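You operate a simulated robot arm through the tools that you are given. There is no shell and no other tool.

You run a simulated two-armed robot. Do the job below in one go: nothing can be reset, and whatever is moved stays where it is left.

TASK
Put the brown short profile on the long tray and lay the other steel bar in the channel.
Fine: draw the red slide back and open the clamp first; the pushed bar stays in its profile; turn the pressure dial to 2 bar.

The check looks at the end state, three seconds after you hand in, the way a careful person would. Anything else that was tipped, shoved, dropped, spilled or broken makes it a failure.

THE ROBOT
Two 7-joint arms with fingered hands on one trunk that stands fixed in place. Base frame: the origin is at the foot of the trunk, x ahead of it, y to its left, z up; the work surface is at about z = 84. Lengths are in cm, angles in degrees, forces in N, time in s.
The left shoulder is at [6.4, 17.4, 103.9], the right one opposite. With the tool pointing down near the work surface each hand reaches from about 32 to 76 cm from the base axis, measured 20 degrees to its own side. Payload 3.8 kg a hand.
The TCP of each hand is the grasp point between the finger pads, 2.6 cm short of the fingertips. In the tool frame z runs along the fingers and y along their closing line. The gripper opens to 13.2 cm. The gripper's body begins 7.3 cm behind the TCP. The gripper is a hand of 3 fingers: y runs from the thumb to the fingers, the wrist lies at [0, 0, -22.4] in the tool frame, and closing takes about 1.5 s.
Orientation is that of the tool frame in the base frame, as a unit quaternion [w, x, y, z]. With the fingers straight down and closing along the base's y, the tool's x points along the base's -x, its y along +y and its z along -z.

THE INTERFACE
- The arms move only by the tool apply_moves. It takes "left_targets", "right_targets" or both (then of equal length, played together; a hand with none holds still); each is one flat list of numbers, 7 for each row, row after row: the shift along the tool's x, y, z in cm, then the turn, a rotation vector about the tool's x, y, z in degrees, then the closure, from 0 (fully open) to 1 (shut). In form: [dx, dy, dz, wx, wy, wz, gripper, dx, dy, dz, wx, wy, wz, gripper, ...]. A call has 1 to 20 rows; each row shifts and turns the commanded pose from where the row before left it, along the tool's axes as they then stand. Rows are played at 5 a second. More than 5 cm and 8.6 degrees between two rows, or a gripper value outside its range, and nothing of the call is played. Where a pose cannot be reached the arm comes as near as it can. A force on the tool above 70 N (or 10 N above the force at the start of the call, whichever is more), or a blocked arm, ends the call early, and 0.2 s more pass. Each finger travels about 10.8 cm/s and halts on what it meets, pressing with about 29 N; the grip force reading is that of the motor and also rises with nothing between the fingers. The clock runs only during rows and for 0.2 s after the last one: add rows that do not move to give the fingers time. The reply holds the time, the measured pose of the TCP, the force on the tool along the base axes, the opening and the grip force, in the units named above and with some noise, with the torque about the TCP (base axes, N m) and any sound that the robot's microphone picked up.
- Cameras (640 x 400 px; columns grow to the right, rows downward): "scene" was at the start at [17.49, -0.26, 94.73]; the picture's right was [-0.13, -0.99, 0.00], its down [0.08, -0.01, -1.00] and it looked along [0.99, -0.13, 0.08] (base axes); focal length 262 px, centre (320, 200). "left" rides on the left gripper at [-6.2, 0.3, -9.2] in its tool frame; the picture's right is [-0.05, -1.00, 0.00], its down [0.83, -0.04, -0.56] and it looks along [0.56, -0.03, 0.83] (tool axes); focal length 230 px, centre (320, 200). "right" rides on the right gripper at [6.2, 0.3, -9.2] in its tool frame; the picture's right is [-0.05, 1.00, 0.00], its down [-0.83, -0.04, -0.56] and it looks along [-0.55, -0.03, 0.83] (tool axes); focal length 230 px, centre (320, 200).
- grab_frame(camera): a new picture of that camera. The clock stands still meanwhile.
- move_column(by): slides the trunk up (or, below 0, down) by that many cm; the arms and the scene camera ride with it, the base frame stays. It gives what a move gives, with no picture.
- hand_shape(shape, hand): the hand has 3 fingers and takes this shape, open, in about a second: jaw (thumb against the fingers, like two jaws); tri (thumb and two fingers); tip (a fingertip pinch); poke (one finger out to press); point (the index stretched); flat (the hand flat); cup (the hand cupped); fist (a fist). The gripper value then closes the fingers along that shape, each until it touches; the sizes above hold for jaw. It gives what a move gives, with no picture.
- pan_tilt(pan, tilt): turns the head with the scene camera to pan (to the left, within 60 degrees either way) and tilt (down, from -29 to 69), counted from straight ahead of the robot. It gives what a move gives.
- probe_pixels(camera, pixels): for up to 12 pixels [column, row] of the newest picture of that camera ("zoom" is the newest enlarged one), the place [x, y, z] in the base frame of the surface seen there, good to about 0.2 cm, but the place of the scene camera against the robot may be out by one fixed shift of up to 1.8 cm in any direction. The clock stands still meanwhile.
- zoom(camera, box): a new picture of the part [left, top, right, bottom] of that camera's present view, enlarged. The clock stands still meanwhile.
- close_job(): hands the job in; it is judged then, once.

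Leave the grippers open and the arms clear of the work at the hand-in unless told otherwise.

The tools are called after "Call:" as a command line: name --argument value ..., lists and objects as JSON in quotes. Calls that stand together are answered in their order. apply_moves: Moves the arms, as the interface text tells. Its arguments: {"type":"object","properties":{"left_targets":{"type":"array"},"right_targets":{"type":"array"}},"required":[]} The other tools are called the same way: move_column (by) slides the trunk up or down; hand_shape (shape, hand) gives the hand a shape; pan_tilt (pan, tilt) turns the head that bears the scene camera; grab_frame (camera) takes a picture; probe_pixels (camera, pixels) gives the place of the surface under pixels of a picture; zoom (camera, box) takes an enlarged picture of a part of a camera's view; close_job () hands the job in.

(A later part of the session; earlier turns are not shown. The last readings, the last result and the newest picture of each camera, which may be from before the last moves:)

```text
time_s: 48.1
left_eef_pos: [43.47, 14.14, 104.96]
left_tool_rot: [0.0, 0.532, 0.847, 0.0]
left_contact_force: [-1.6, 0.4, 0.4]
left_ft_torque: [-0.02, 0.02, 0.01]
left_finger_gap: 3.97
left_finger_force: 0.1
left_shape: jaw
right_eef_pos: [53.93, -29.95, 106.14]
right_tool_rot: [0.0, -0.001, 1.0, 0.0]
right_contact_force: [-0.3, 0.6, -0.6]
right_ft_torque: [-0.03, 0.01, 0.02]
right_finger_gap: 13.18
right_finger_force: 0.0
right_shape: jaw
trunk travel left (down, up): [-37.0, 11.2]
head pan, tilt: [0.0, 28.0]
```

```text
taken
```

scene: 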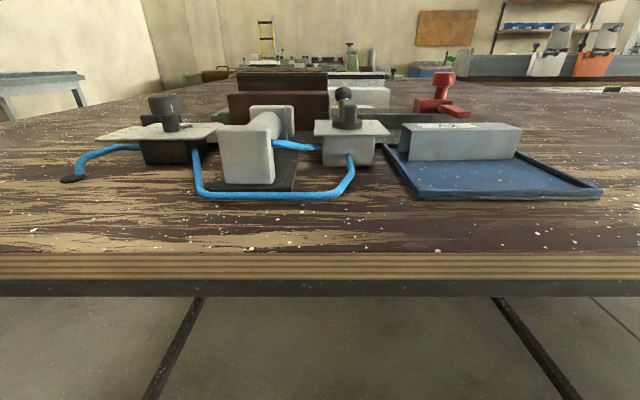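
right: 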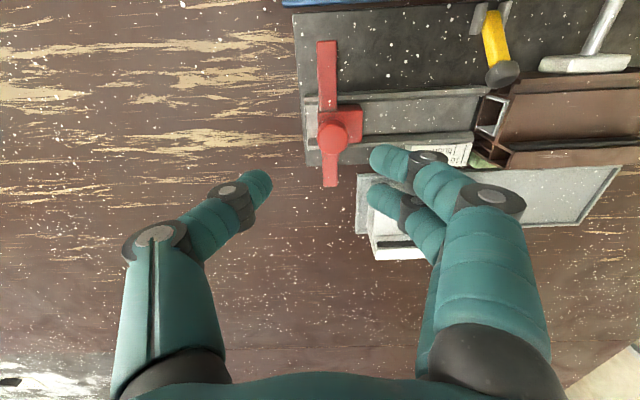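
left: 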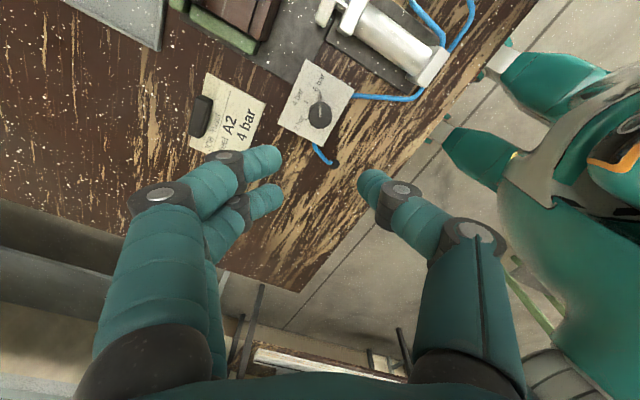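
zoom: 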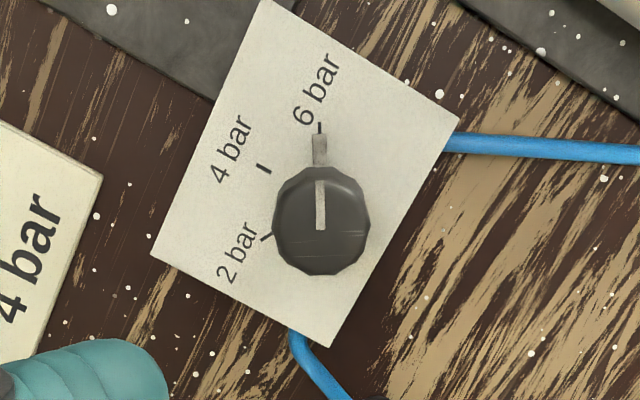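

The pointer stands at 6 bar, exactly vertical in this view. Dial axis ≈(43.63, 13.85). Correcting −0.37 along tool x and descending to z≈94 to verify.

Call:
apply_moves --left_targets '[-0.17, 0, 3.5, 0, 0, 0, 0.7, -0.17, 0, 3.5, 0, 0, 0, 0.7, 0, 0, 2.5, 0, 0, 0, 0.7, 0, 0, 1.5, 0, 0, 0, 0.7, 0, 0, 0, 0, 0, 0, 0.7]'

Call:
zoom --camera "left" --box '[220, 90, 420, 250]'

Call:
zoom --camera "scene" --box '[80, 20, 300, 160]'

```text
time_s: 49.3
left_eef_pos: [43.71, 13.84, 93.83]
left_tool_rot: [0.0, 0.532, 0.847, 0.001]
left_contact_force: [-0.3, 0.3, -0.2]
left_ft_torque: [0.01, 0.04, -0.02]
left_finger_gap: 3.99
left_finger_force: 0.2
left_shape: jaw
right_eef_pos: [53.84, -29.95, 106.12]
right_tool_rot: [-0.001, -0.001, 1.0, 0.0]
right_contact_force: [1.1, 0.5, 0.0]
right_ft_torque: [-0.04, 0.01, 0.02]
right_finger_gap: 13.21
right_finger_force: 0.2
right_shape: jaw
trunk travel left (down, up): [-37.0, 11.2]
head pan, tilt: [0.0, 28.0]
```

```text
2.50 times, centred on (320, 170) of left
```

zoom: 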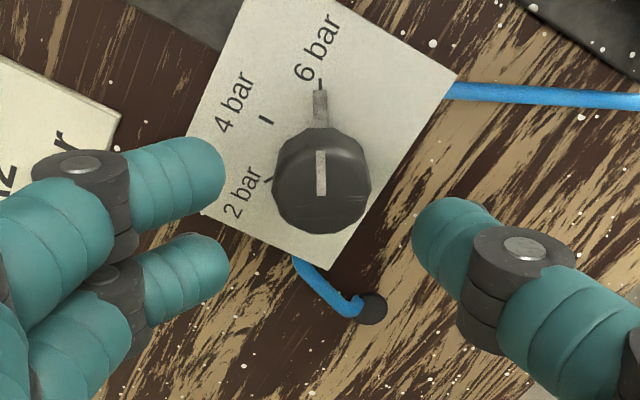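

```text
2.86 times, centred on (190, 90) of scene
```

zoom: 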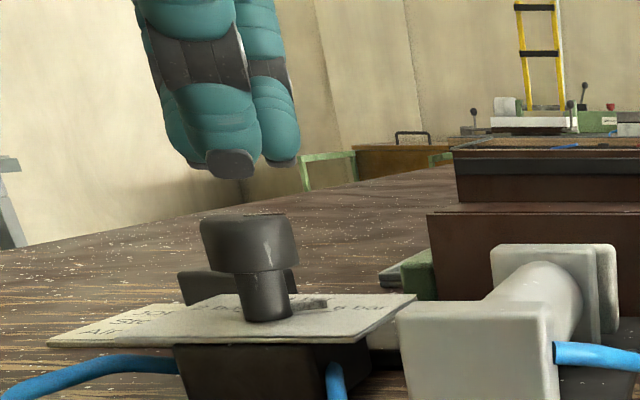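

Head of the dial (z≈88.3–89.95) is centred laterally. Descending to z≈90.8 and closing on the head.

Call:
apply_moves --left_targets '[-0.15, 0, 1.0, 0, 0, 0, 0.7, 0, 0, 1.0, 0, 0, 0, 0.7, 0, 0, 1.0, 0, 0, 0, 0.7, 0, 0, 0, 0, 0, 0, 0.75, 0, 0, 0, 0, 0, 0, 0.85, 0, 0, 0, 0, 0, 0, 0.95, 0, 0, 0, 0, 0, 0, 1, 0, 0, 0, 0, 0, 0, 1]'

Call:
zoom --camera "left" --box '[220, 90, 420, 250]'

Call:
zoom --camera "scene" --box '[80, 20, 300, 160]'

```text
time_s: 51.1
left_eef_pos: [43.61, 13.72, 90.77]
left_tool_rot: [0.0, 0.532, 0.847, -0.001]
left_contact_force: [-0.2, -2.4, -3.5]
left_ft_torque: [0.03, 0.0, 0.07]
left_finger_gap: 1.41
left_finger_force: 29.4
left_shape: jaw
right_eef_pos: [53.94, -30.09, 106.09]
right_tool_rot: [0.001, -0.001, 1.0, 0.0]
right_contact_force: [-0.1, -1.2, 0.4]
right_ft_torque: [-0.02, 0.03, -0.03]
right_finger_gap: 13.19
right_finger_force: 0.1
right_shape: jaw
trunk travel left (down, up): [-37.0, 11.2]
head pan, tilt: [0.0, 28.0]
```

```text
2.50 times, centred on (320, 170) of left
```

zoom: 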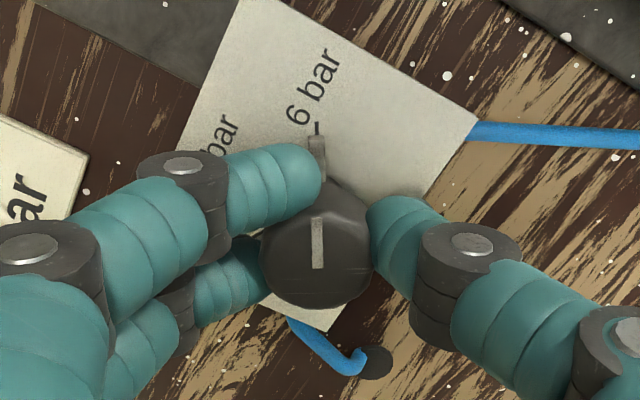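

```text
2.86 times, centred on (190, 90) of scene
```

zoom: 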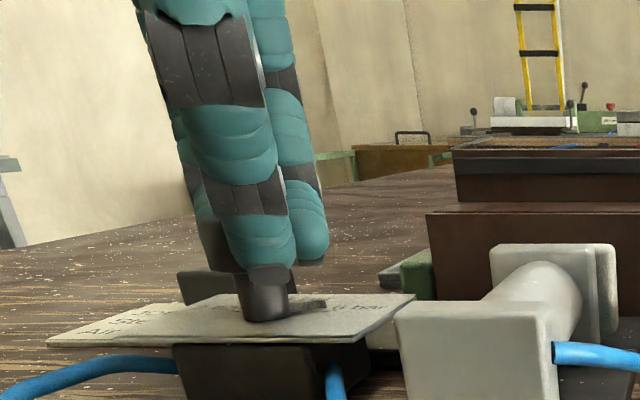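

The dial head is gripped. Turning counter-clockwise (from above) first by 65° to check it follows.

Call:
apply_moves --left_targets '[0, 0, 0, 0, 0, -6.5, 1, 0, 0, 0, 0, 0, -6.5, 1, 0, 0, 0, 0, 0, -6.5, 1, 0, 0, 0, 0, 0, -6.5, 1, 0, 0, 0, 0, 0, -6.5, 1, 0, 0, 0, 0, 0, -6.5, 1, 0, 0, 0, 0, 0, -6.5, 1, 0, 0, 0, 0, 0, -6.5, 1, 0, 0, 0, 0, 0, -6.5, 1, 0, 0, 0, 0, 0, -6.5, 1, 0, 0, 0, 0, 0, 0, 1]'

Call:
zoom --camera "left" --box '[220, 90, 420, 250]'

```text
time_s: 53.5
left_eef_pos: [43.92, 13.74, 90.79]
left_tool_rot: [-0.001, -0.009, 1.0, 0.0]
left_contact_force: [15.7, 11.2, -3.1]
left_ft_torque: [0.27, -0.3, -0.12]
left_finger_gap: 1.33
left_finger_force: 28.4
left_shape: jaw
right_eef_pos: [54.15, -29.89, 106.0]
right_tool_rot: [0.0, -0.002, 1.0, -0.001]
right_contact_force: [0.3, 0.6, -0.2]
right_ft_torque: [0.03, -0.02, -0.03]
right_finger_gap: 13.19
right_finger_force: 0.1
right_shape: jaw
trunk travel left (down, up): [-37.0, 11.2]
head pan, tilt: [0.0, 28.0]
```

```text
2.50 times, centred on (320, 170) of left
```

zoom: 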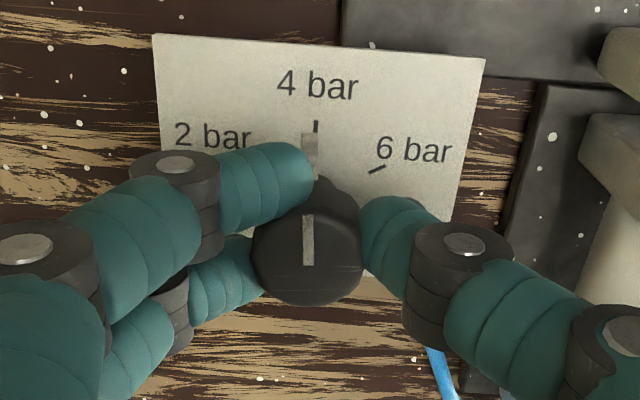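

The dial followed to 4 bar. Side force shows slight misalignment (15, 11 N), so I'll shift the hand +0.3/+0.2 and continue turning 65° toward 2 bar.

Call:
apply_moves --left_targets '[-0.3, 0.2, 0, 0, 0, 0, 1, -0.01, 0.034, 0, 0, 0, -6.5, 1, -0.01, 0.034, 0, 0, 0, -6.5, 1, -0.01, 0.034, 0, 0, 0, -6.5, 1, -0.01, 0.034, 0, 0, 0, -6.5, 1, -0.01, 0.034, 0, 0, 0, -6.5, 1, -0.01, 0.034, 0, 0, 0, -6.5, 1, -0.01, 0.034, 0, 0, 0, -6.5, 1, -0.01, 0.034, 0, 0, 0, -6.5, 1, -0.01, 0.034, 0, 0, 0, -6.5, 1, 0, 0, 0, 0, 0, -5.5, 1, 0, 0, 0, 0, 0, 0, 1]'

Call:
zoom --camera "left" --box '[220, 90, 420, 250]'

Call:
zoom --camera "scene" --box '[80, 20, 300, 160]'

```text
time_s: 56.1
left_eef_pos: [44.03, 14.33, 90.88]
left_tool_rot: [0.0, -0.536, 0.844, 0.0]
left_contact_force: [-0.8, 15.2, -9.1]
left_ft_torque: [0.31, 0.07, -0.25]
left_finger_gap: 1.3
left_finger_force: 29.1
left_shape: jaw
right_eef_pos: [54.0, -29.94, 106.16]
right_tool_rot: [0.001, -0.001, 1.0, -0.001]
right_contact_force: [-0.3, 0.1, 0.3]
right_ft_torque: [0.01, 0.01, -0.01]
right_finger_gap: 13.2
right_finger_force: 0.1
right_shape: jaw
trunk travel left (down, up): [-37.0, 11.2]
head pan, tilt: [0.0, 28.0]
```

```text
2.50 times, centred on (320, 170) of left
```

zoom: 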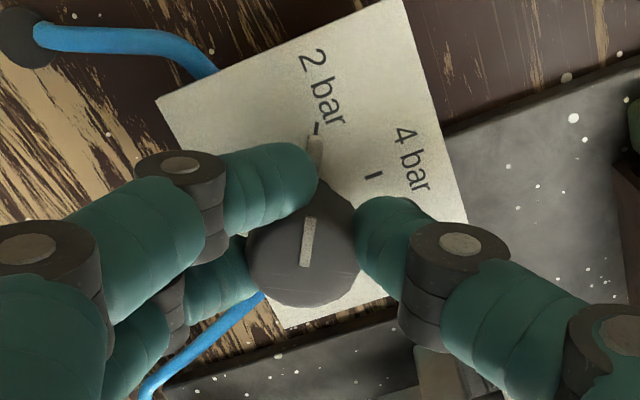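

```text
2.86 times, centred on (190, 90) of scene
```

zoom: 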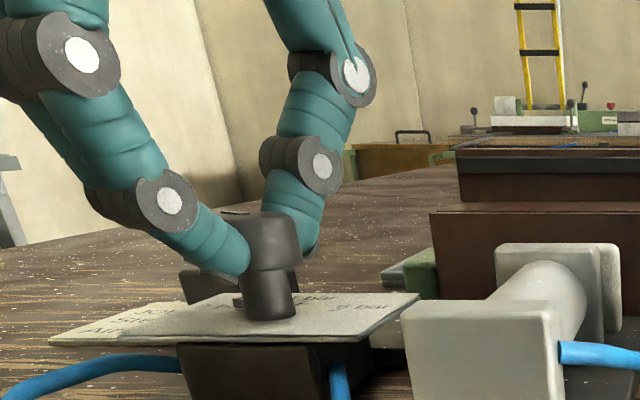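

Pointer is at 2 bar. I'll relieve the side force slightly, then open the hand and lift straight up to inspect.

Call:
apply_moves --left_targets '[-0.15, 0.07, 0, 0, 0, 0, 1, 0, 0, 0, 0, 0, 0, 0.95, 0, 0, 0, 0, 0, 0, 0.88, 0, 0, 0, 0, 0, 0, 0.8, 0, 0, 0, 0, 0, 0, 0.7, 0, 0, 0, 0, 0, 0, 0.66, 0, 0, -1.5, 0, 0, 0, 0.66, 0, 0, -3, 0, 0, 0, 0.66, 0, 0, -4, 0, 0, 0, 0.66, 0, 0, -4, 0, 0, 0, 0.66, 0, 0, 0, 0, 0, 0, 0.66]'

Call:
zoom --camera "left" --box '[250, 60, 390, 170]'

```text
time_s: 58.5
left_eef_pos: [43.9, 14.18, 103.45]
left_tool_rot: [-0.001, -0.536, 0.844, -0.001]
left_contact_force: [-0.7, -0.1, -0.5]
left_ft_torque: [-0.01, -0.01, 0.01]
left_finger_gap: 4.44
left_finger_force: 0.1
left_shape: jaw
right_eef_pos: [53.94, -30.13, 106.01]
right_tool_rot: [0.0, -0.001, 1.0, -0.001]
right_contact_force: [-0.2, 0.3, 0.1]
right_ft_torque: [0.0, 0.01, -0.01]
right_finger_gap: 13.2
right_finger_force: 0.1
right_shape: jaw
trunk travel left (down, up): [-37.0, 11.2]
head pan, tilt: [0.0, 28.0]
```

```text
3.64 times, centred on (320, 115) of left
```

zoom: 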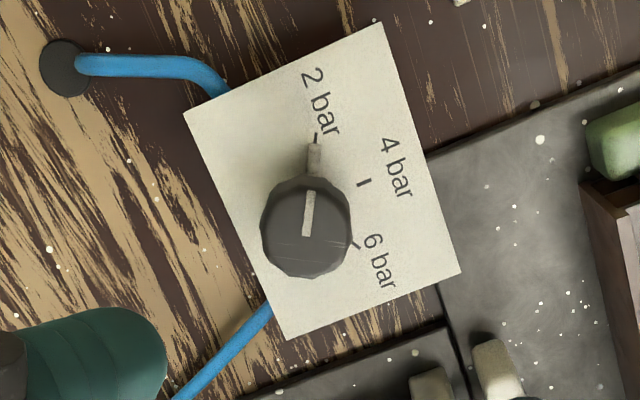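

Pointer looks right at the 2 bar tick. I'll turn the hand back to yaw 0 and inspect it in a stronger zoom.

Call:
apply_moves --left_targets '[0, 0, 0, 0, 0, 8.1, 0.5, 0, 0, 0, 0, 0, 8.1, 0.3, 0, 0, 0, 0, 0, 8.1, 0, 0, 0, 0, 0, 0, 8.1, 0, 0, 0, 0, 0, 0, 8.1, 0, 0, 0, 0, 0, 0, 8.1, 0, 0, 0, 0, 0, 0, 8.1, 0, 0, 0, 0, 0, 0, 8.1, 0, 0, 0, 0, 0, 0, 0, 0]'

Call:
zoom --camera "left" --box '[280, 80, 370, 150]'

Call:
probe_pixels --camera "zoom" --pixels '[[320, 230], [300, 220], [330, 100], [220, 170], [420, 170]]'

```text
time_s: 60.5
left_eef_pos: [43.86, 14.4, 103.38]
left_tool_rot: [0.0, 0.001, 1.0, 0.0]
left_contact_force: [0.0, -0.4, 0.9]
left_ft_torque: [-0.03, -0.03, 0.02]
left_finger_gap: 13.19
left_finger_force: 0.0
left_shape: jaw
right_eef_pos: [53.9, -30.05, 106.12]
right_tool_rot: [0.0, -0.001, 1.0, 0.0]
right_contact_force: [0.2, -0.3, -1.1]
right_ft_torque: [-0.02, 0.0, 0.01]
right_finger_gap: 13.2
right_finger_force: 0.1
right_shape: jaw
trunk travel left (down, up): [-37.0, 11.2]
head pan, tilt: [0.0, 28.0]
```

```text
5.71 times, centred on (325, 115) of left
```

zoom: 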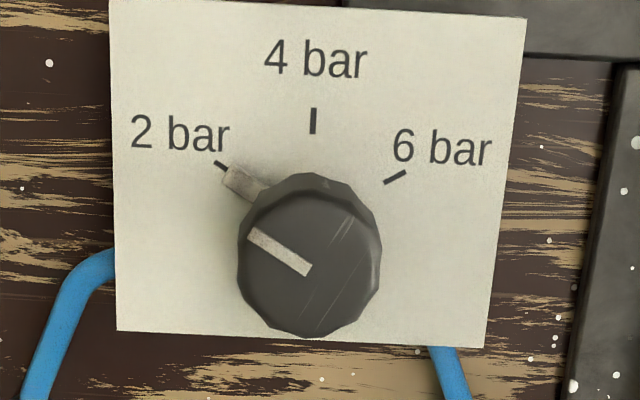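

```text
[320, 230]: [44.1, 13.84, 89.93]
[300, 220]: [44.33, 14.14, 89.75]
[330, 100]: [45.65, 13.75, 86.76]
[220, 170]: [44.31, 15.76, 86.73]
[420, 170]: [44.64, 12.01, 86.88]
```

Dial pointer is aligned with the 2 bar tick. Next I'll move the left hand over the brown profile to measure it and the long tray.

Call:
apply_moves --left_targets '[-2.6, -2, -1.5, 0, 0, 0, 0, -2.6, -2, -1.5, 0, 0, 0, 0, -2.6, -2, -1.5, 0, 0, 0, 0, -2.6, -2, -1.5, 0, 0, 0, 0, 0, 0, 0, 0, 0, 0, 0]'

Call:
grab_frame --camera "left"

Call:
zoom --camera "left" --box '[200, 0, 520, 200]'

```text
time_s: 61.7
left_eef_pos: [54.29, 6.2, 109.56]
left_tool_rot: [0.0, 0.0, 1.0, 0.0]
left_contact_force: [-0.3, 0.5, 0.1]
left_ft_torque: [-0.02, -0.01, 0.03]
left_finger_gap: 13.19
left_finger_force: 0.0
left_shape: jaw
right_eef_pos: [53.92, -29.96, 106.09]
right_tool_rot: [0.0, -0.001, 1.0, 0.001]
right_contact_force: [0.1, 0.1, 0.5]
right_ft_torque: [-0.01, 0.01, -0.01]
right_finger_gap: 13.18
right_finger_force: 0.0
right_shape: jaw
trunk travel left (down, up): [-37.0, 11.2]
head pan, tilt: [0.0, 28.0]
```

```text
taken
```

left: 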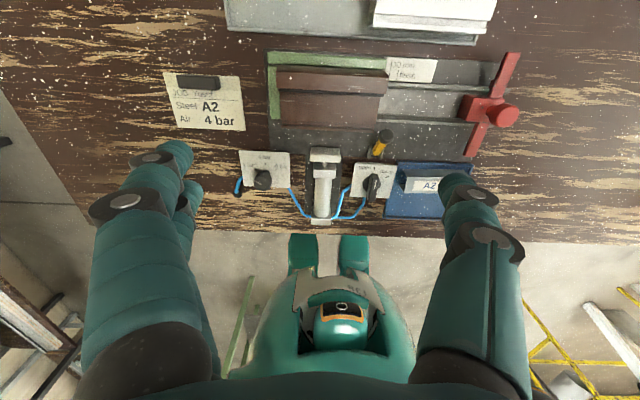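

```text
2.00 times, centred on (360, 100) of left
```

zoom: 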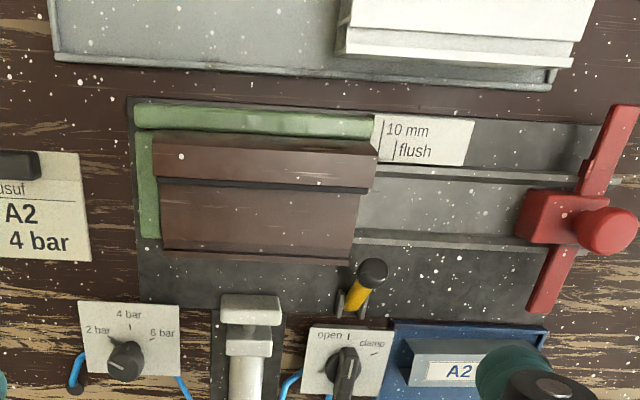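

Probing the profile, green stops and tray on this zoom.

Call:
probe_pixels --camera "zoom" --pixels '[[165, 145], [370, 155], [160, 172], [368, 185], [165, 195], [355, 200], [168, 240], [350, 250], [260, 165], [260, 215], [250, 120], [147, 200]]'

Call:
probe_pixels --camera "zoom" --pixels '[[60, 50], [60, 5], [200, 30], [330, 50], [340, 60], [550, 80], [360, 30], [355, 52], [570, 50], [300, 75], [250, 252], [360, 215]]'

```text
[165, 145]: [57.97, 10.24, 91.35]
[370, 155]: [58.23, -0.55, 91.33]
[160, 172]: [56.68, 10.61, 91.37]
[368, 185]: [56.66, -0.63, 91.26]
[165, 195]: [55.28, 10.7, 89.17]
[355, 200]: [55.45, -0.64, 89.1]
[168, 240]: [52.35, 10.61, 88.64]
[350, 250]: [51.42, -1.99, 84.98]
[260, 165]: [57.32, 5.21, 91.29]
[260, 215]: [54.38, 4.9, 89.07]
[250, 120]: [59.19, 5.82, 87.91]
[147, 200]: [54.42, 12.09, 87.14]
```

```text
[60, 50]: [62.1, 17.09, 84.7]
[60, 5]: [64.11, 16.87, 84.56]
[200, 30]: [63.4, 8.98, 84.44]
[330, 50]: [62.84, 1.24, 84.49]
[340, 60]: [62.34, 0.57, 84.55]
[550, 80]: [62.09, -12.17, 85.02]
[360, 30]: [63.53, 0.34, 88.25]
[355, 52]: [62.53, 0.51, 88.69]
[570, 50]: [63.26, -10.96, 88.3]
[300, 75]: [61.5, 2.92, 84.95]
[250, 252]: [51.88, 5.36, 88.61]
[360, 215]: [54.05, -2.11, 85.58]
```

Profile: y −0.65…10.9, x 51.4…58.3, low top 89.1, high fin top 91.3; green stop top 87.9. The long tray's free part is y≈1…17. I'll move the left hand further out over the tray to measure its depth in x.

Call:
apply_moves --left_targets '[-3.9, 0.8, 0, 0, 0, 0, 0, -3.9, 0.8, 0, 0, 0, 0, 0, -3.9, 0.8, 0, 0, 0, 0, 0, 0, 0, 0, 0, 0, 0, 0]'

Call:
grab_frame --camera "left"

Call:
zoom --camera "left" --box '[200, 20, 520, 220]'

```text
time_s: 62.7
left_eef_pos: [64.89, 9.21, 109.16]
left_tool_rot: [0.001, 0.0, 1.0, 0.0]
left_contact_force: [0.5, 1.3, -0.5]
left_ft_torque: [0.01, 0.01, 0.03]
left_finger_gap: 13.2
left_finger_force: 0.1
left_shape: jaw
left hand out of reach, approached as far as the arm can: row 3
right_eef_pos: [53.96, -29.97, 106.12]
right_tool_rot: [0.0, -0.001, 1.0, 0.0]
right_contact_force: [0.8, -1.3, 1.1]
right_ft_torque: [0.01, 0.02, 0.01]
right_finger_gap: 13.19
right_finger_force: 0.1
right_shape: jaw
trunk travel left (down, up): [-37.0, 11.2]
head pan, tilt: [0.0, 28.0]
```

```text
taken
```

left: 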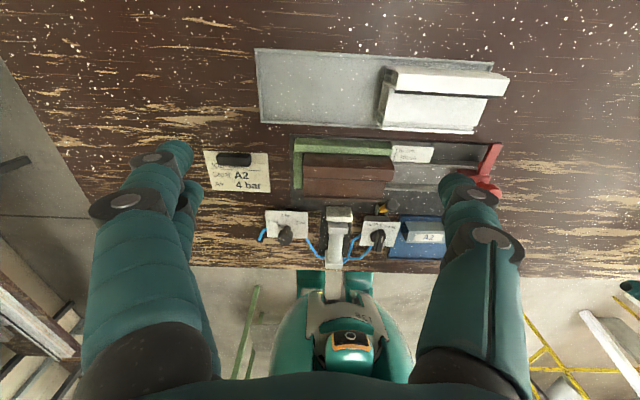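

```text
2.00 times, centred on (360, 120) of left
```

zoom: 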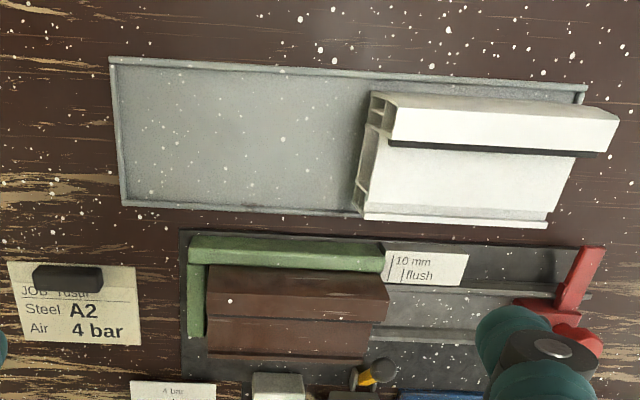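

Probing tray edges and the white profile.

Call:
probe_pixels --camera "zoom" --pixels '[[112, 60], [122, 70], [128, 195], [123, 204], [240, 75], [240, 195], [240, 208], [350, 205], [360, 85], [582, 88], [375, 95], [360, 212]]'

Call:
probe_pixels --camera "zoom" --pixels '[[400, 110], [400, 135], [375, 200], [545, 220], [600, 120], [385, 125], [365, 170], [212, 275], [385, 285], [375, 350], [215, 345], [290, 255]]'

```text
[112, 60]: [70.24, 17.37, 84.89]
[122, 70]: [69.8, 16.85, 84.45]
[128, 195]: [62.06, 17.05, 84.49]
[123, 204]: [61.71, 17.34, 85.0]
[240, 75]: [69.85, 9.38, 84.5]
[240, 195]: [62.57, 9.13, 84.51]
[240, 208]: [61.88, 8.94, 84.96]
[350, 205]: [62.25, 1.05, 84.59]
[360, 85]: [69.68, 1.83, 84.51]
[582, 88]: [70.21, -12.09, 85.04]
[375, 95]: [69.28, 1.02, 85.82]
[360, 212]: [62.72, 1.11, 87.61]
```

```text
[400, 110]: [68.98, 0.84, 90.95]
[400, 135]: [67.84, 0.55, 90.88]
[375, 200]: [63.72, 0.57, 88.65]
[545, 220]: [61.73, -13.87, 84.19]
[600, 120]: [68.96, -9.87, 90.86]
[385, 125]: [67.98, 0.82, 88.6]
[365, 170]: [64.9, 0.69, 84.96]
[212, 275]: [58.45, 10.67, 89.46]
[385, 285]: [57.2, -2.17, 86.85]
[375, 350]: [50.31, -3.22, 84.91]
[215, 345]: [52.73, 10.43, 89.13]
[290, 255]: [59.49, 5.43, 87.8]
```

Tray interior: x 62.0–69.9, y 1.1…17.1 free. Target for the profile: shift +11.1 in x and +4.2 in y (centre ≈(65.95, 9.3)). I'll return over the profile, z≈103, and turn the left hand −90° so it closes along x.

Call:
apply_moves --left_targets '[3.3, -1.4, 2, 0, 0, 0, 0, 3.3, -1.4, 2, 0, 0, 0, 0, 3.4, -1.5, 2, 0, 0, 0, 0, 0, 0, 0, 0, 0, 8.2, 0, 0, 0, 0, 0, 0, 8.2, 0, 0, 0, 0, 0, 0, 8.2, 0, 0, 0, 0, 0, 0, 8.2, 0, 0, 0, 0, 0, 0, 8.2, 0, 0, 0, 0, 0, 0, 8.2, 0, 0, 0, 0, 0, 0, 8.2, 0, 0, 0, 0, 0, 0, 8.2, 0, 0, 0, 0, 0, 0, 8.2, 0, 0, 0, 0, 0, 0, 8.2, 0, 0, 0, 0, 0, 0, 8, 0, 0, 0, 0, 0, 0, 0, 0]'

Call:
grab_frame --camera "left"

Call:
grab_frame --camera "scene"

```text
time_s: 65.9
left_eef_pos: [54.82, 4.85, 103.21]
left_tool_rot: [0.0, 0.708, 0.706, -0.001]
left_contact_force: [-0.1, 0.0, 0.2]
left_ft_torque: [-0.02, -0.01, 0.0]
left_finger_gap: 13.2
left_finger_force: 0.0
left_shape: jaw
right_eef_pos: [53.92, -30.03, 106.29]
right_tool_rot: [0.0, -0.001, 1.0, 0.0]
right_contact_force: [0.5, 0.1, 0.5]
right_ft_torque: [0.03, -0.01, 0.01]
right_finger_gap: 13.18
right_finger_force: 0.1
right_shape: jaw
trunk travel left (down, up): [-37.0, 11.2]
head pan, tilt: [0.0, 28.0]
```

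```text
taken
```

left: 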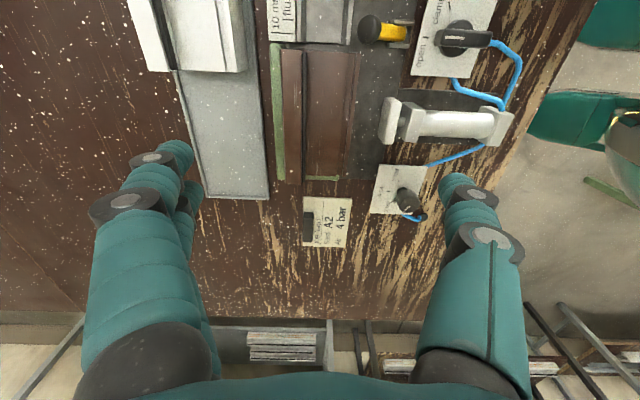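

```text
taken
```

scene: 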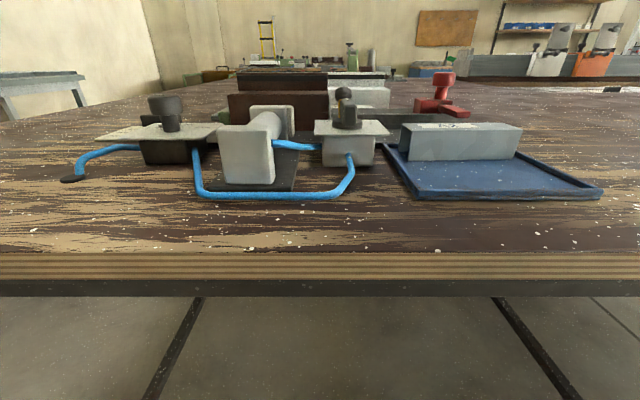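

Good posture. I'll check the profile's front/rear faces from this view before descending.

Call:
zoom --camera "left" --box '[250, 30, 430, 200]'

Call:
probe_pixels --camera "zoom" --pixels '[[75, 200], [105, 200], [125, 200], [140, 200], [220, 200], [318, 200], [338, 200], [350, 200], [165, 60], [300, 60], [130, 340], [300, 330]]'

```text
2.35 times, centred on (340, 115) of left
```

zoom: 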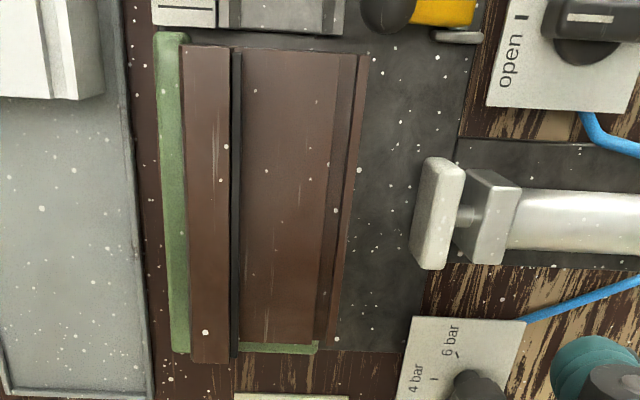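

```text
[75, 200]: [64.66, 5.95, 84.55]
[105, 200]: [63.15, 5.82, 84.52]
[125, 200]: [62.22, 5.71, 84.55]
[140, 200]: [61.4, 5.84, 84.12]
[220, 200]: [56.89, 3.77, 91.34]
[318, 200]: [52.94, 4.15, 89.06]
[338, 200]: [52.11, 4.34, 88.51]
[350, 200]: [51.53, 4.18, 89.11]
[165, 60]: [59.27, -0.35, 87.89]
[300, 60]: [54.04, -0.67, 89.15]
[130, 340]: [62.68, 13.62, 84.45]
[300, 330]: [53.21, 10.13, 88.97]
```

Front face x≈51.4, rear face x≈58.35; centre 54.87. Opening to ~9.3 cm and descending to z≈95 first.

Call:
apply_moves --left_targets '[0, 0, 3, 0, 0, 0, 0.3, 0, 0.05, 3, 0, 0, 0, 0.3, 0, 0, 2.2, 0, 0, 0, 0.3, 0, 0, 0, 0, 0, 0, 0.3]'

Call:
grab_frame --camera "left"

Call:
zoom --camera "scene" --box '[180, 20, 420, 170]'

```text
time_s: 66.9
left_eef_pos: [55.11, 4.9, 95.14]
left_tool_rot: [0.0, 0.707, 0.708, 0.0]
left_contact_force: [-0.2, -0.2, -0.2]
left_ft_torque: [0.02, 0.0, -0.02]
left_finger_gap: 9.3
left_finger_force: 0.1
left_shape: jaw
right_eef_pos: [53.91, -29.97, 106.13]
right_tool_rot: [0.0, -0.001, 1.0, 0.0]
right_contact_force: [-0.4, 0.2, 0.7]
right_ft_torque: [0.02, 0.0, 0.01]
right_finger_gap: 13.18
right_finger_force: 0.1
right_shape: jaw
trunk travel left (down, up): [-37.0, 11.2]
head pan, tilt: [0.0, 28.0]
```

```text
taken
```

left: 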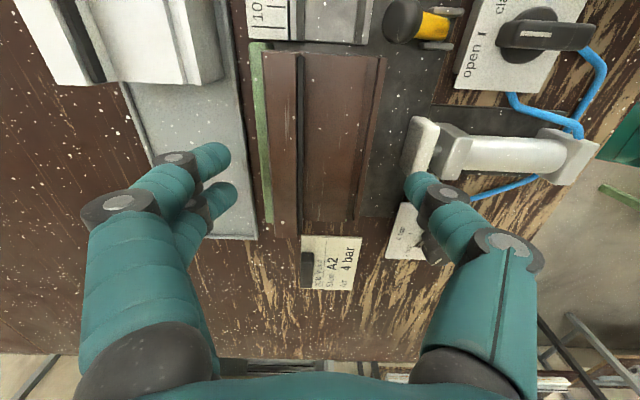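

```text
2.67 times, centred on (300, 95) of scene
```

zoom: 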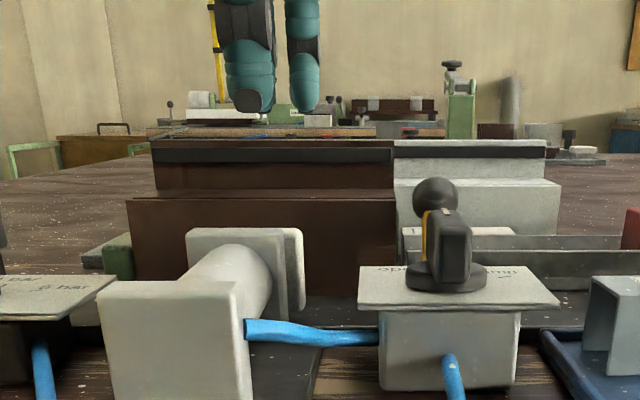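

Checking where the retracted pusher plate is relative to the thumb path.

Call:
probe_pixels --camera "left" --pixels '[[425, 130], [412, 150], [432, 145], [415, 130], [375, 120], [385, 62], [248, 80], [268, 180], [280, 120], [320, 120], [262, 60], [210, 120]]'

```text
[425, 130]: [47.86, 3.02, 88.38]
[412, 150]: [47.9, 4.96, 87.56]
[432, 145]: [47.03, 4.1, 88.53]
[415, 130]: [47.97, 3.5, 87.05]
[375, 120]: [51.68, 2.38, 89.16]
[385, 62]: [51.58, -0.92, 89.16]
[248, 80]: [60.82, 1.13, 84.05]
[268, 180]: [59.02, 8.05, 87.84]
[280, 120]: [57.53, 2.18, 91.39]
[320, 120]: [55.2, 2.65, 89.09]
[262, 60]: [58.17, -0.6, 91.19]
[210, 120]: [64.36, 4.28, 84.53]
```

Pusher face is at x≈48.0, so there is clearance. Narrowing to ~8.5 cm and descending to z≈91.1.

Call:
apply_moves --left_targets '[0, 0, 1.5, 0, 0, 0, 0.36, 0, 0, 1.5, 0, 0, 0, 0.36, 0, 0, 1.0, 0, 0, 0, 0.36, 0, 0, 0, 0, 0, 0, 0.36]'

Call:
grab_frame --camera "left"

Call:
zoom --camera "left" --box '[180, 100, 460, 260]'

Call:
zoom --camera "scene" --box '[180, 20, 420, 170]'

```text
time_s: 67.9
left_eef_pos: [54.65, 4.78, 91.06]
left_tool_rot: [0.0, 0.707, 0.707, -0.001]
left_contact_force: [-0.4, -0.2, 0.1]
left_ft_torque: [0.01, -0.02, 0.02]
left_finger_gap: 8.5
left_finger_force: 0.1
left_shape: jaw
right_eef_pos: [53.98, -30.04, 106.11]
right_tool_rot: [0.0, -0.001, 1.0, 0.001]
right_contact_force: [0.5, -0.1, 0.2]
right_ft_torque: [0.01, 0.0, -0.02]
right_finger_gap: 13.2
right_finger_force: 0.1
right_shape: jaw
trunk travel left (down, up): [-37.0, 11.2]
head pan, tilt: [0.0, 28.0]
```

```text
taken
```

left: 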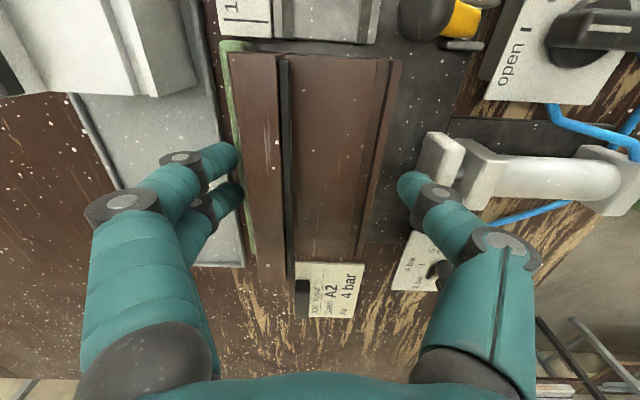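

```text
2.29 times, centred on (320, 180) of left
```

zoom: 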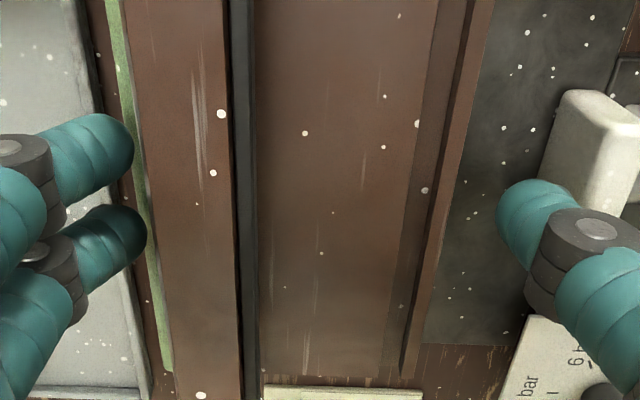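

```text
2.67 times, centred on (300, 95) of scene
```

zoom: 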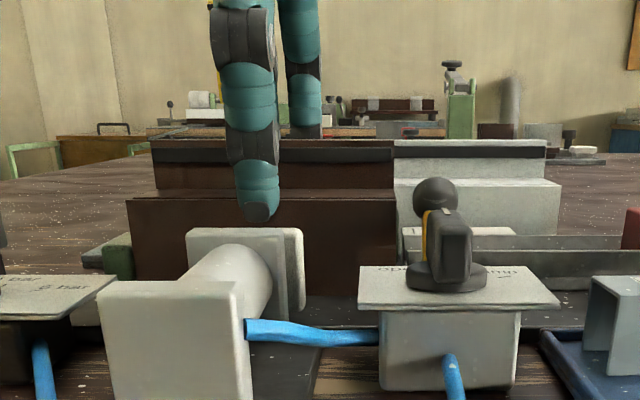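

The thumb tip hangs ~0.9 cm below the front top edge; rear tips are just above the green stop. Lowering 0.2 and closing on the profile.

Call:
apply_moves --left_targets '[0, 0, 0.2, 0, 0, 0, 0.38, 0, 0, 0, 0, 0, 0, 0.42, 0, 0, 0, 0, 0, 0, 0.46, 0, 0, 0, 0, 0, 0, 0.5, 0, 0, 0, 0, 0, 0, 0.6, 0, 0, 0, 0, 0, 0, 0.8, 0, 0, 0, 0, 0, 0, 1, 0, 0, 0, 0, 0, 0, 1]'

Call:
zoom --camera "left" --box '[180, 100, 460, 260]'

Call:
zoom --camera "scene" --box '[180, 20, 420, 170]'

```text
time_s: 69.7
left_eef_pos: [54.74, 4.74, 90.91]
left_tool_rot: [0.0, 0.707, 0.707, -0.001]
left_contact_force: [0.2, 0.0, 4.8]
left_ft_torque: [-0.03, 0.26, 0.04]
left_finger_gap: 6.3
left_finger_force: 29.4
left_shape: jaw
right_eef_pos: [53.99, -30.01, 106.11]
right_tool_rot: [0.001, -0.001, 1.0, 0.0]
right_contact_force: [0.9, -0.4, -0.3]
right_ft_torque: [0.0, -0.02, 0.02]
right_finger_gap: 13.21
right_finger_force: 0.0
right_shape: jaw
trunk travel left (down, up): [-37.0, 11.2]
head pan, tilt: [0.0, 28.0]
```

```text
2.29 times, centred on (320, 180) of left
```

zoom: 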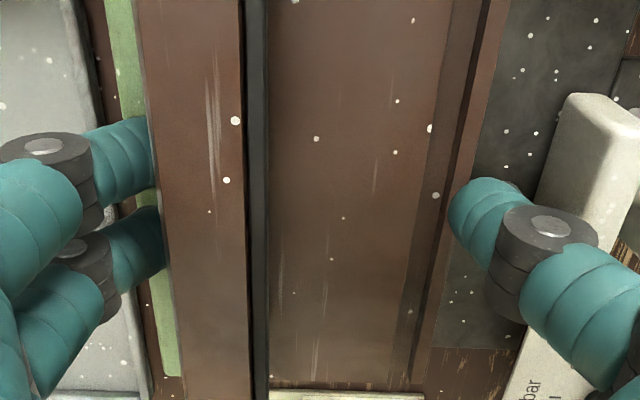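

```text
2.67 times, centred on (300, 95) of scene
```

zoom: 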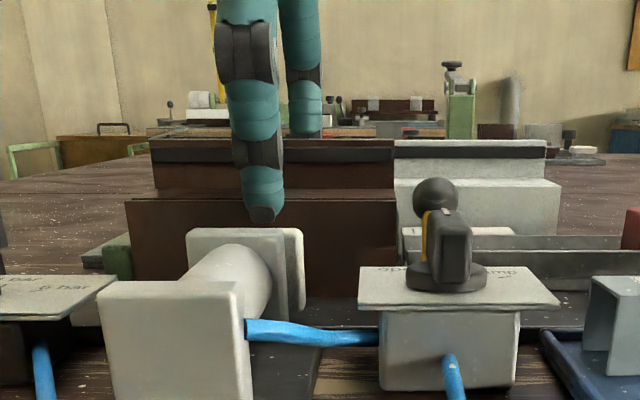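

Gripped (29 N). Lifting slowly 2 cm to check that the profile comes up level.

Call:
apply_moves --left_targets '[0, 0, -0.3, 0, 0, 0, 1, 0, 0, -0.5, 0, 0, 0, 1, 0, 0, -0.6, 0, 0, 0, 1, 0, 0, -0.6, 0, 0, 0, 1, 0, 0, 0, 0, 0, 0, 1]'

Call:
grab_frame --camera "left"

Call:
zoom --camera "scene" --box '[180, 20, 420, 170]'

```text
time_s: 70.9
left_eef_pos: [54.8, 4.72, 92.77]
left_tool_rot: [-0.001, 0.707, 0.707, -0.001]
left_contact_force: [0.7, -0.8, -3.1]
left_ft_torque: [0.02, 0.0, 0.02]
left_finger_gap: 3.27
left_finger_force: 28.8
left_shape: jaw
right_eef_pos: [53.92, -29.95, 106.03]
right_tool_rot: [0.0, -0.001, 1.0, 0.0]
right_contact_force: [0.2, 0.2, -1.3]
right_ft_torque: [-0.03, -0.01, -0.02]
right_finger_gap: 13.19
right_finger_force: 0.0
right_shape: jaw
trunk travel left (down, up): [-37.0, 11.2]
head pan, tilt: [0.0, 28.0]
```

```text
taken
```

left: 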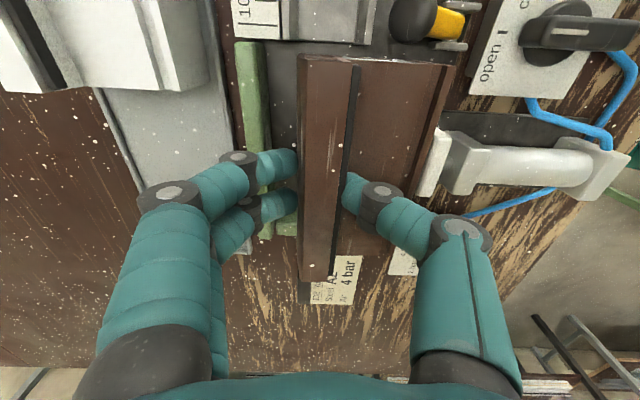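

```text
2.67 times, centred on (300, 95) of scene
```

zoom: 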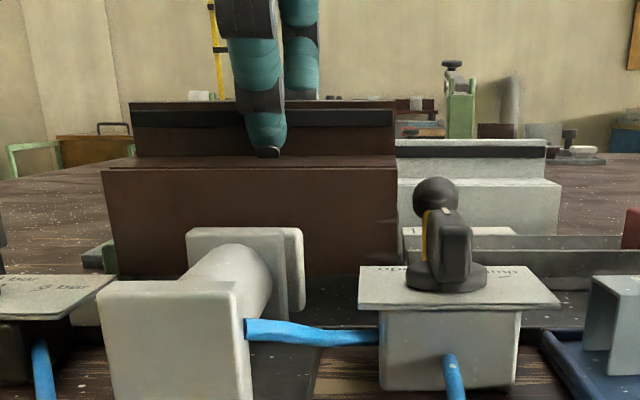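

The thumb has slipped over the front lip: the hand now pinches the tall fin (gap 3.3) and the profile shifted toward me. Before any further motion I'll measure the profile's pose.

Call:
probe_pixels --camera "left" --pixels '[[310, 70], [345, 75], [330, 260], [310, 250], [375, 80], [425, 80], [448, 80], [400, 130], [430, 120], [440, 160], [420, 170], [325, 130]]'

Call:
zoom --camera "left" --box '[220, 40, 480, 240]'

Call:
grab_frame --camera "right"

```text
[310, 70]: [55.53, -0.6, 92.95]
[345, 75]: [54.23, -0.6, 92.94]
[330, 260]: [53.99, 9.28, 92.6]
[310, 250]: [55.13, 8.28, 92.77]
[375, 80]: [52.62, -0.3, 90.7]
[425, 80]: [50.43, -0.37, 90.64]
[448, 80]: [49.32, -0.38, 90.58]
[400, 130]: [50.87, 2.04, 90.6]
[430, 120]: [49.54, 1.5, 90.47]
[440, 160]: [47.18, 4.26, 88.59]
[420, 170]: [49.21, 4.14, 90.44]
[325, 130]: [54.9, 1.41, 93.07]
```

```text
2.00 times, centred on (350, 140) of left
```

zoom: 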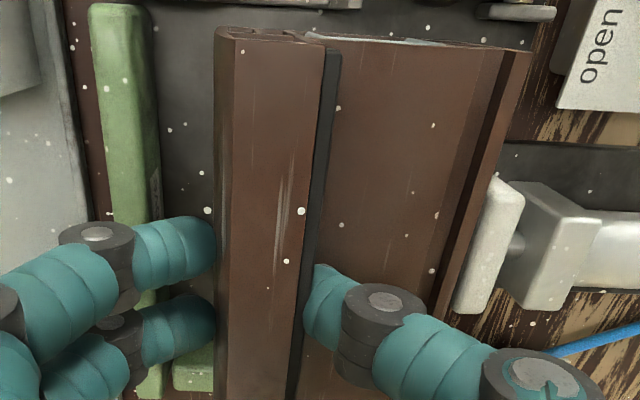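

```text
taken
```

right: 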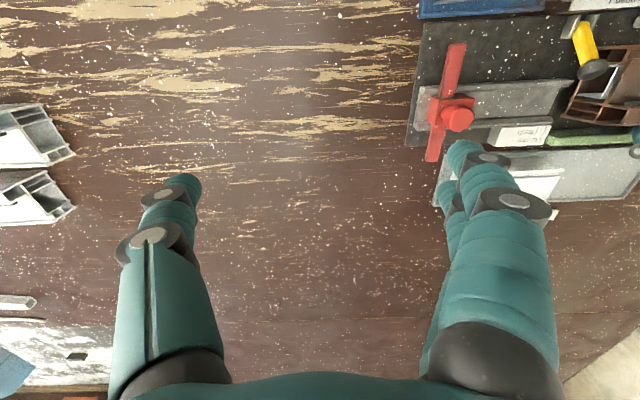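

Profile is held by the fin, lifted 1.6 cm, nearly level (load ≈3 N, hanging free), bar still inside. I'll lift further slowly by 2 cm and check the hold.

Call:
apply_moves --left_targets '[0, 0, -0.4, 0, 0, 0, 1, 0, 0, -0.5, 0, 0, 0, 1, 0, 0, -0.6, 0, 0, 0, 1, 0, 0, -0.5, 0, 0, 0, 1, 0, 0, 0, 0, 0, 0, 1]'

Call:
grab_frame --camera "left"

Call:
probe_pixels --camera "left" --pixels '[[310, 70], [345, 75], [330, 260], [310, 250], [375, 80], [425, 80], [448, 80], [400, 130], [430, 120]]'

Call:
zoom --camera "scene" --box '[180, 20, 420, 170]'

```text
time_s: 72.1
left_eef_pos: [55.01, 4.67, 94.82]
left_tool_rot: [0.001, 0.707, 0.707, -0.001]
left_contact_force: [0.1, -0.6, -2.0]
left_ft_torque: [0.04, -0.04, 0.0]
left_finger_gap: 3.28
left_finger_force: 29.4
left_shape: jaw
right_eef_pos: [53.83, -30.01, 106.15]
right_tool_rot: [0.0, -0.001, 1.0, 0.0]
right_contact_force: [-0.1, 0.0, 0.4]
right_ft_torque: [0.01, 0.0, -0.01]
right_finger_gap: 13.18
right_finger_force: 0.0
right_shape: jaw
trunk travel left (down, up): [-37.0, 11.2]
head pan, tilt: [0.0, 28.0]
```

```text
taken
```

left: 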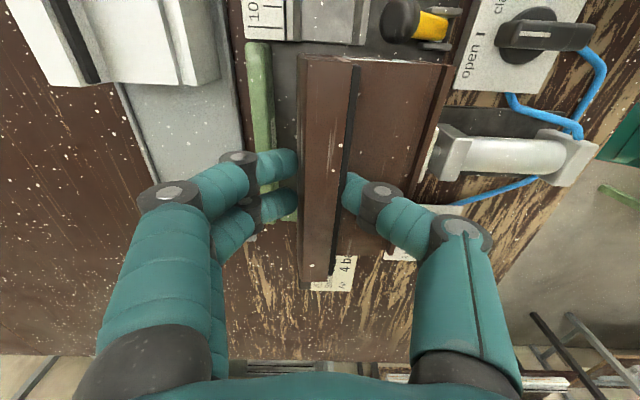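

```text
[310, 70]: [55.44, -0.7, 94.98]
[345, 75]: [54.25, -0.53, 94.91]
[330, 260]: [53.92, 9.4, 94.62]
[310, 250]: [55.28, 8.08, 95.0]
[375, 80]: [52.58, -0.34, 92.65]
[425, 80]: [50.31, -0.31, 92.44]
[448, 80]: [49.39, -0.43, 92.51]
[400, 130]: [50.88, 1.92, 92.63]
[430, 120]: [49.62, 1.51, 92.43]
```

```text
2.67 times, centred on (300, 95) of scene
```

zoom: 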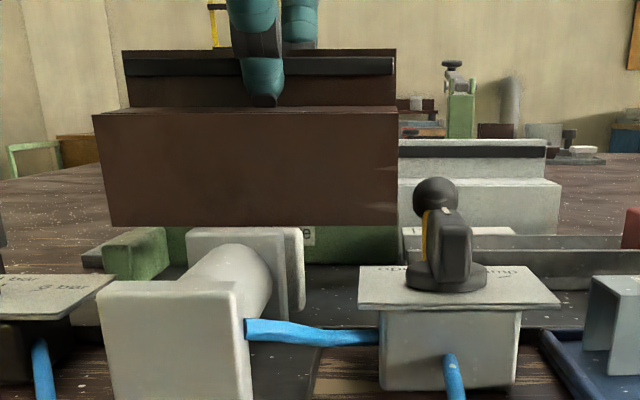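

The profile is lifted cleanly and level. I'll raise the trunk 4 cm (gives height and reach), then check.

Call:
move_column --by 4

Call:
grab_frame --camera "left"

Call:
zoom --camera "right" --box '[400, 0, 640, 200]'

```text
time_s: 72.9
left_eef_pos: [54.81, 4.83, 98.66]
left_tool_rot: [-0.001, 0.707, 0.707, -0.002]
left_contact_force: [0.7, -0.6, -2.2]
left_ft_torque: [-0.05, -0.06, -0.01]
left_finger_gap: 3.26
left_finger_force: 28.4
left_shape: jaw
right_eef_pos: [54.16, -29.94, 109.88]
right_tool_rot: [-0.001, -0.001, 1.0, 0.0]
right_contact_force: [0.8, 0.2, -0.1]
right_ft_torque: [0.0, 0.0, 0.02]
right_finger_gap: 13.17
right_finger_force: 0.1
right_shape: jaw
trunk travel left (down, up): [-41.0, 7.2]
head pan, tilt: [0.0, 28.0]
```

```text
taken
```

left: 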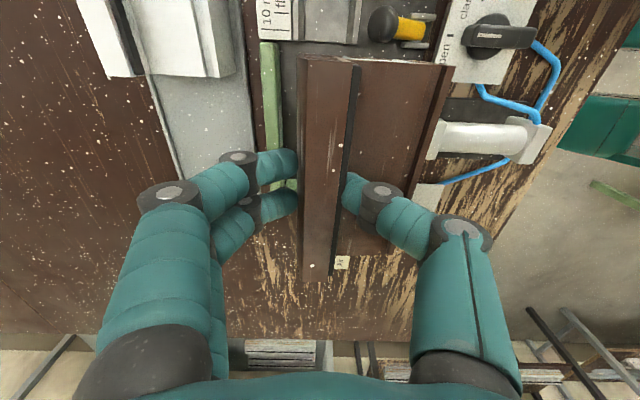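

```text
2.00 times, centred on (520, 100) of right
```

zoom: 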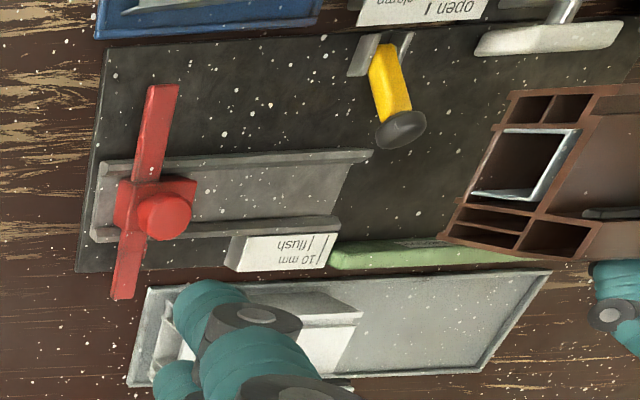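

The bar is still inside the profile. Moving now horizontally +13.5 in x and +4.2 in y over the long tray at about 98.7 height.

Call:
apply_moves --left_targets '[0.2, 0.7, 0, 0, 0, 0, 1, 0.4, 1.28, 0, 0, 0, 0, 1, 0.4, 1.28, 0, 0, 0, 0, 1, 0.4, 1.28, 0, 0, 0, 0, 1, 0.4, 1.28, 0, 0, 0, 0, 1, 0.4, 1.28, 0, 0, 0, 0, 1, 0.4, 1.28, 0, 0, 0, 0, 1, 0.4, 1.28, 0, 0, 0, 0, 1, 0.4, 1.28, 0, 0, 0, 0, 1, 0.4, 1.28, 0, 0, 0, 0, 1, 0.4, 1.28, 0, 0, 0, 0, 1, 0, 0, 0, 0, 0, 0, 1]'

Call:
grab_frame --camera "left"

Call:
grab_frame --camera "scene"

Call:
grab_frame --camera "right"

```text
time_s: 75.5
left_eef_pos: [67.47, 8.94, 98.73]
left_tool_rot: [0.0, 0.707, 0.707, 0.001]
left_contact_force: [-0.3, -0.5, -2.6]
left_ft_torque: [0.01, -0.04, 0.0]
left_finger_gap: 3.27
left_finger_force: 29.5
left_shape: jaw
left hand out of reach, approached as far as the arm can: row 11
right_eef_pos: [54.18, -30.09, 110.08]
right_tool_rot: [0.0, -0.001, 1.0, 0.0]
right_contact_force: [-0.2, -0.8, -0.4]
right_ft_torque: [0.0, 0.0, -0.02]
right_finger_gap: 13.2
right_finger_force: 0.1
right_shape: jaw
trunk travel left (down, up): [-41.0, 7.2]
head pan, tilt: [0.0, 28.0]
```

```text
taken
```

left: 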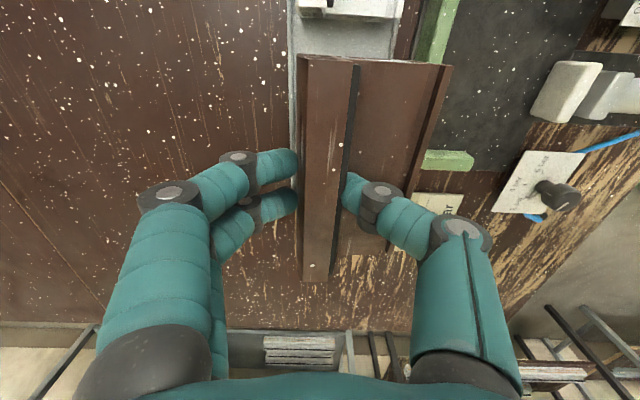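

```text
taken
```

scene: 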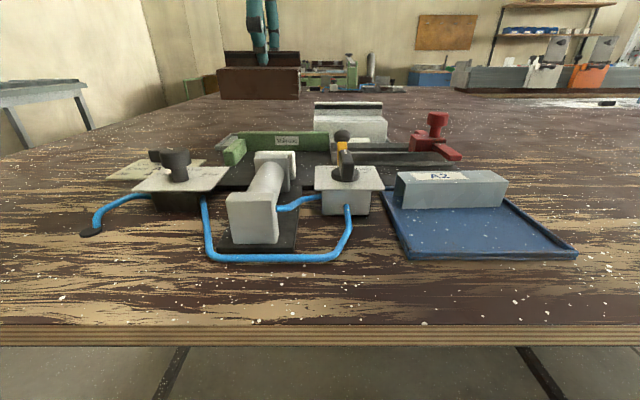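

```text
taken
```

right: 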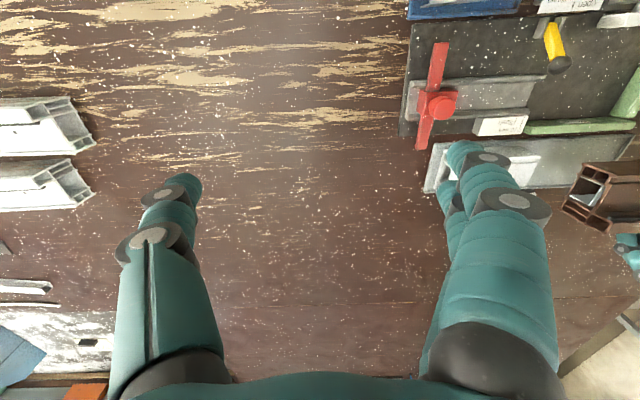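

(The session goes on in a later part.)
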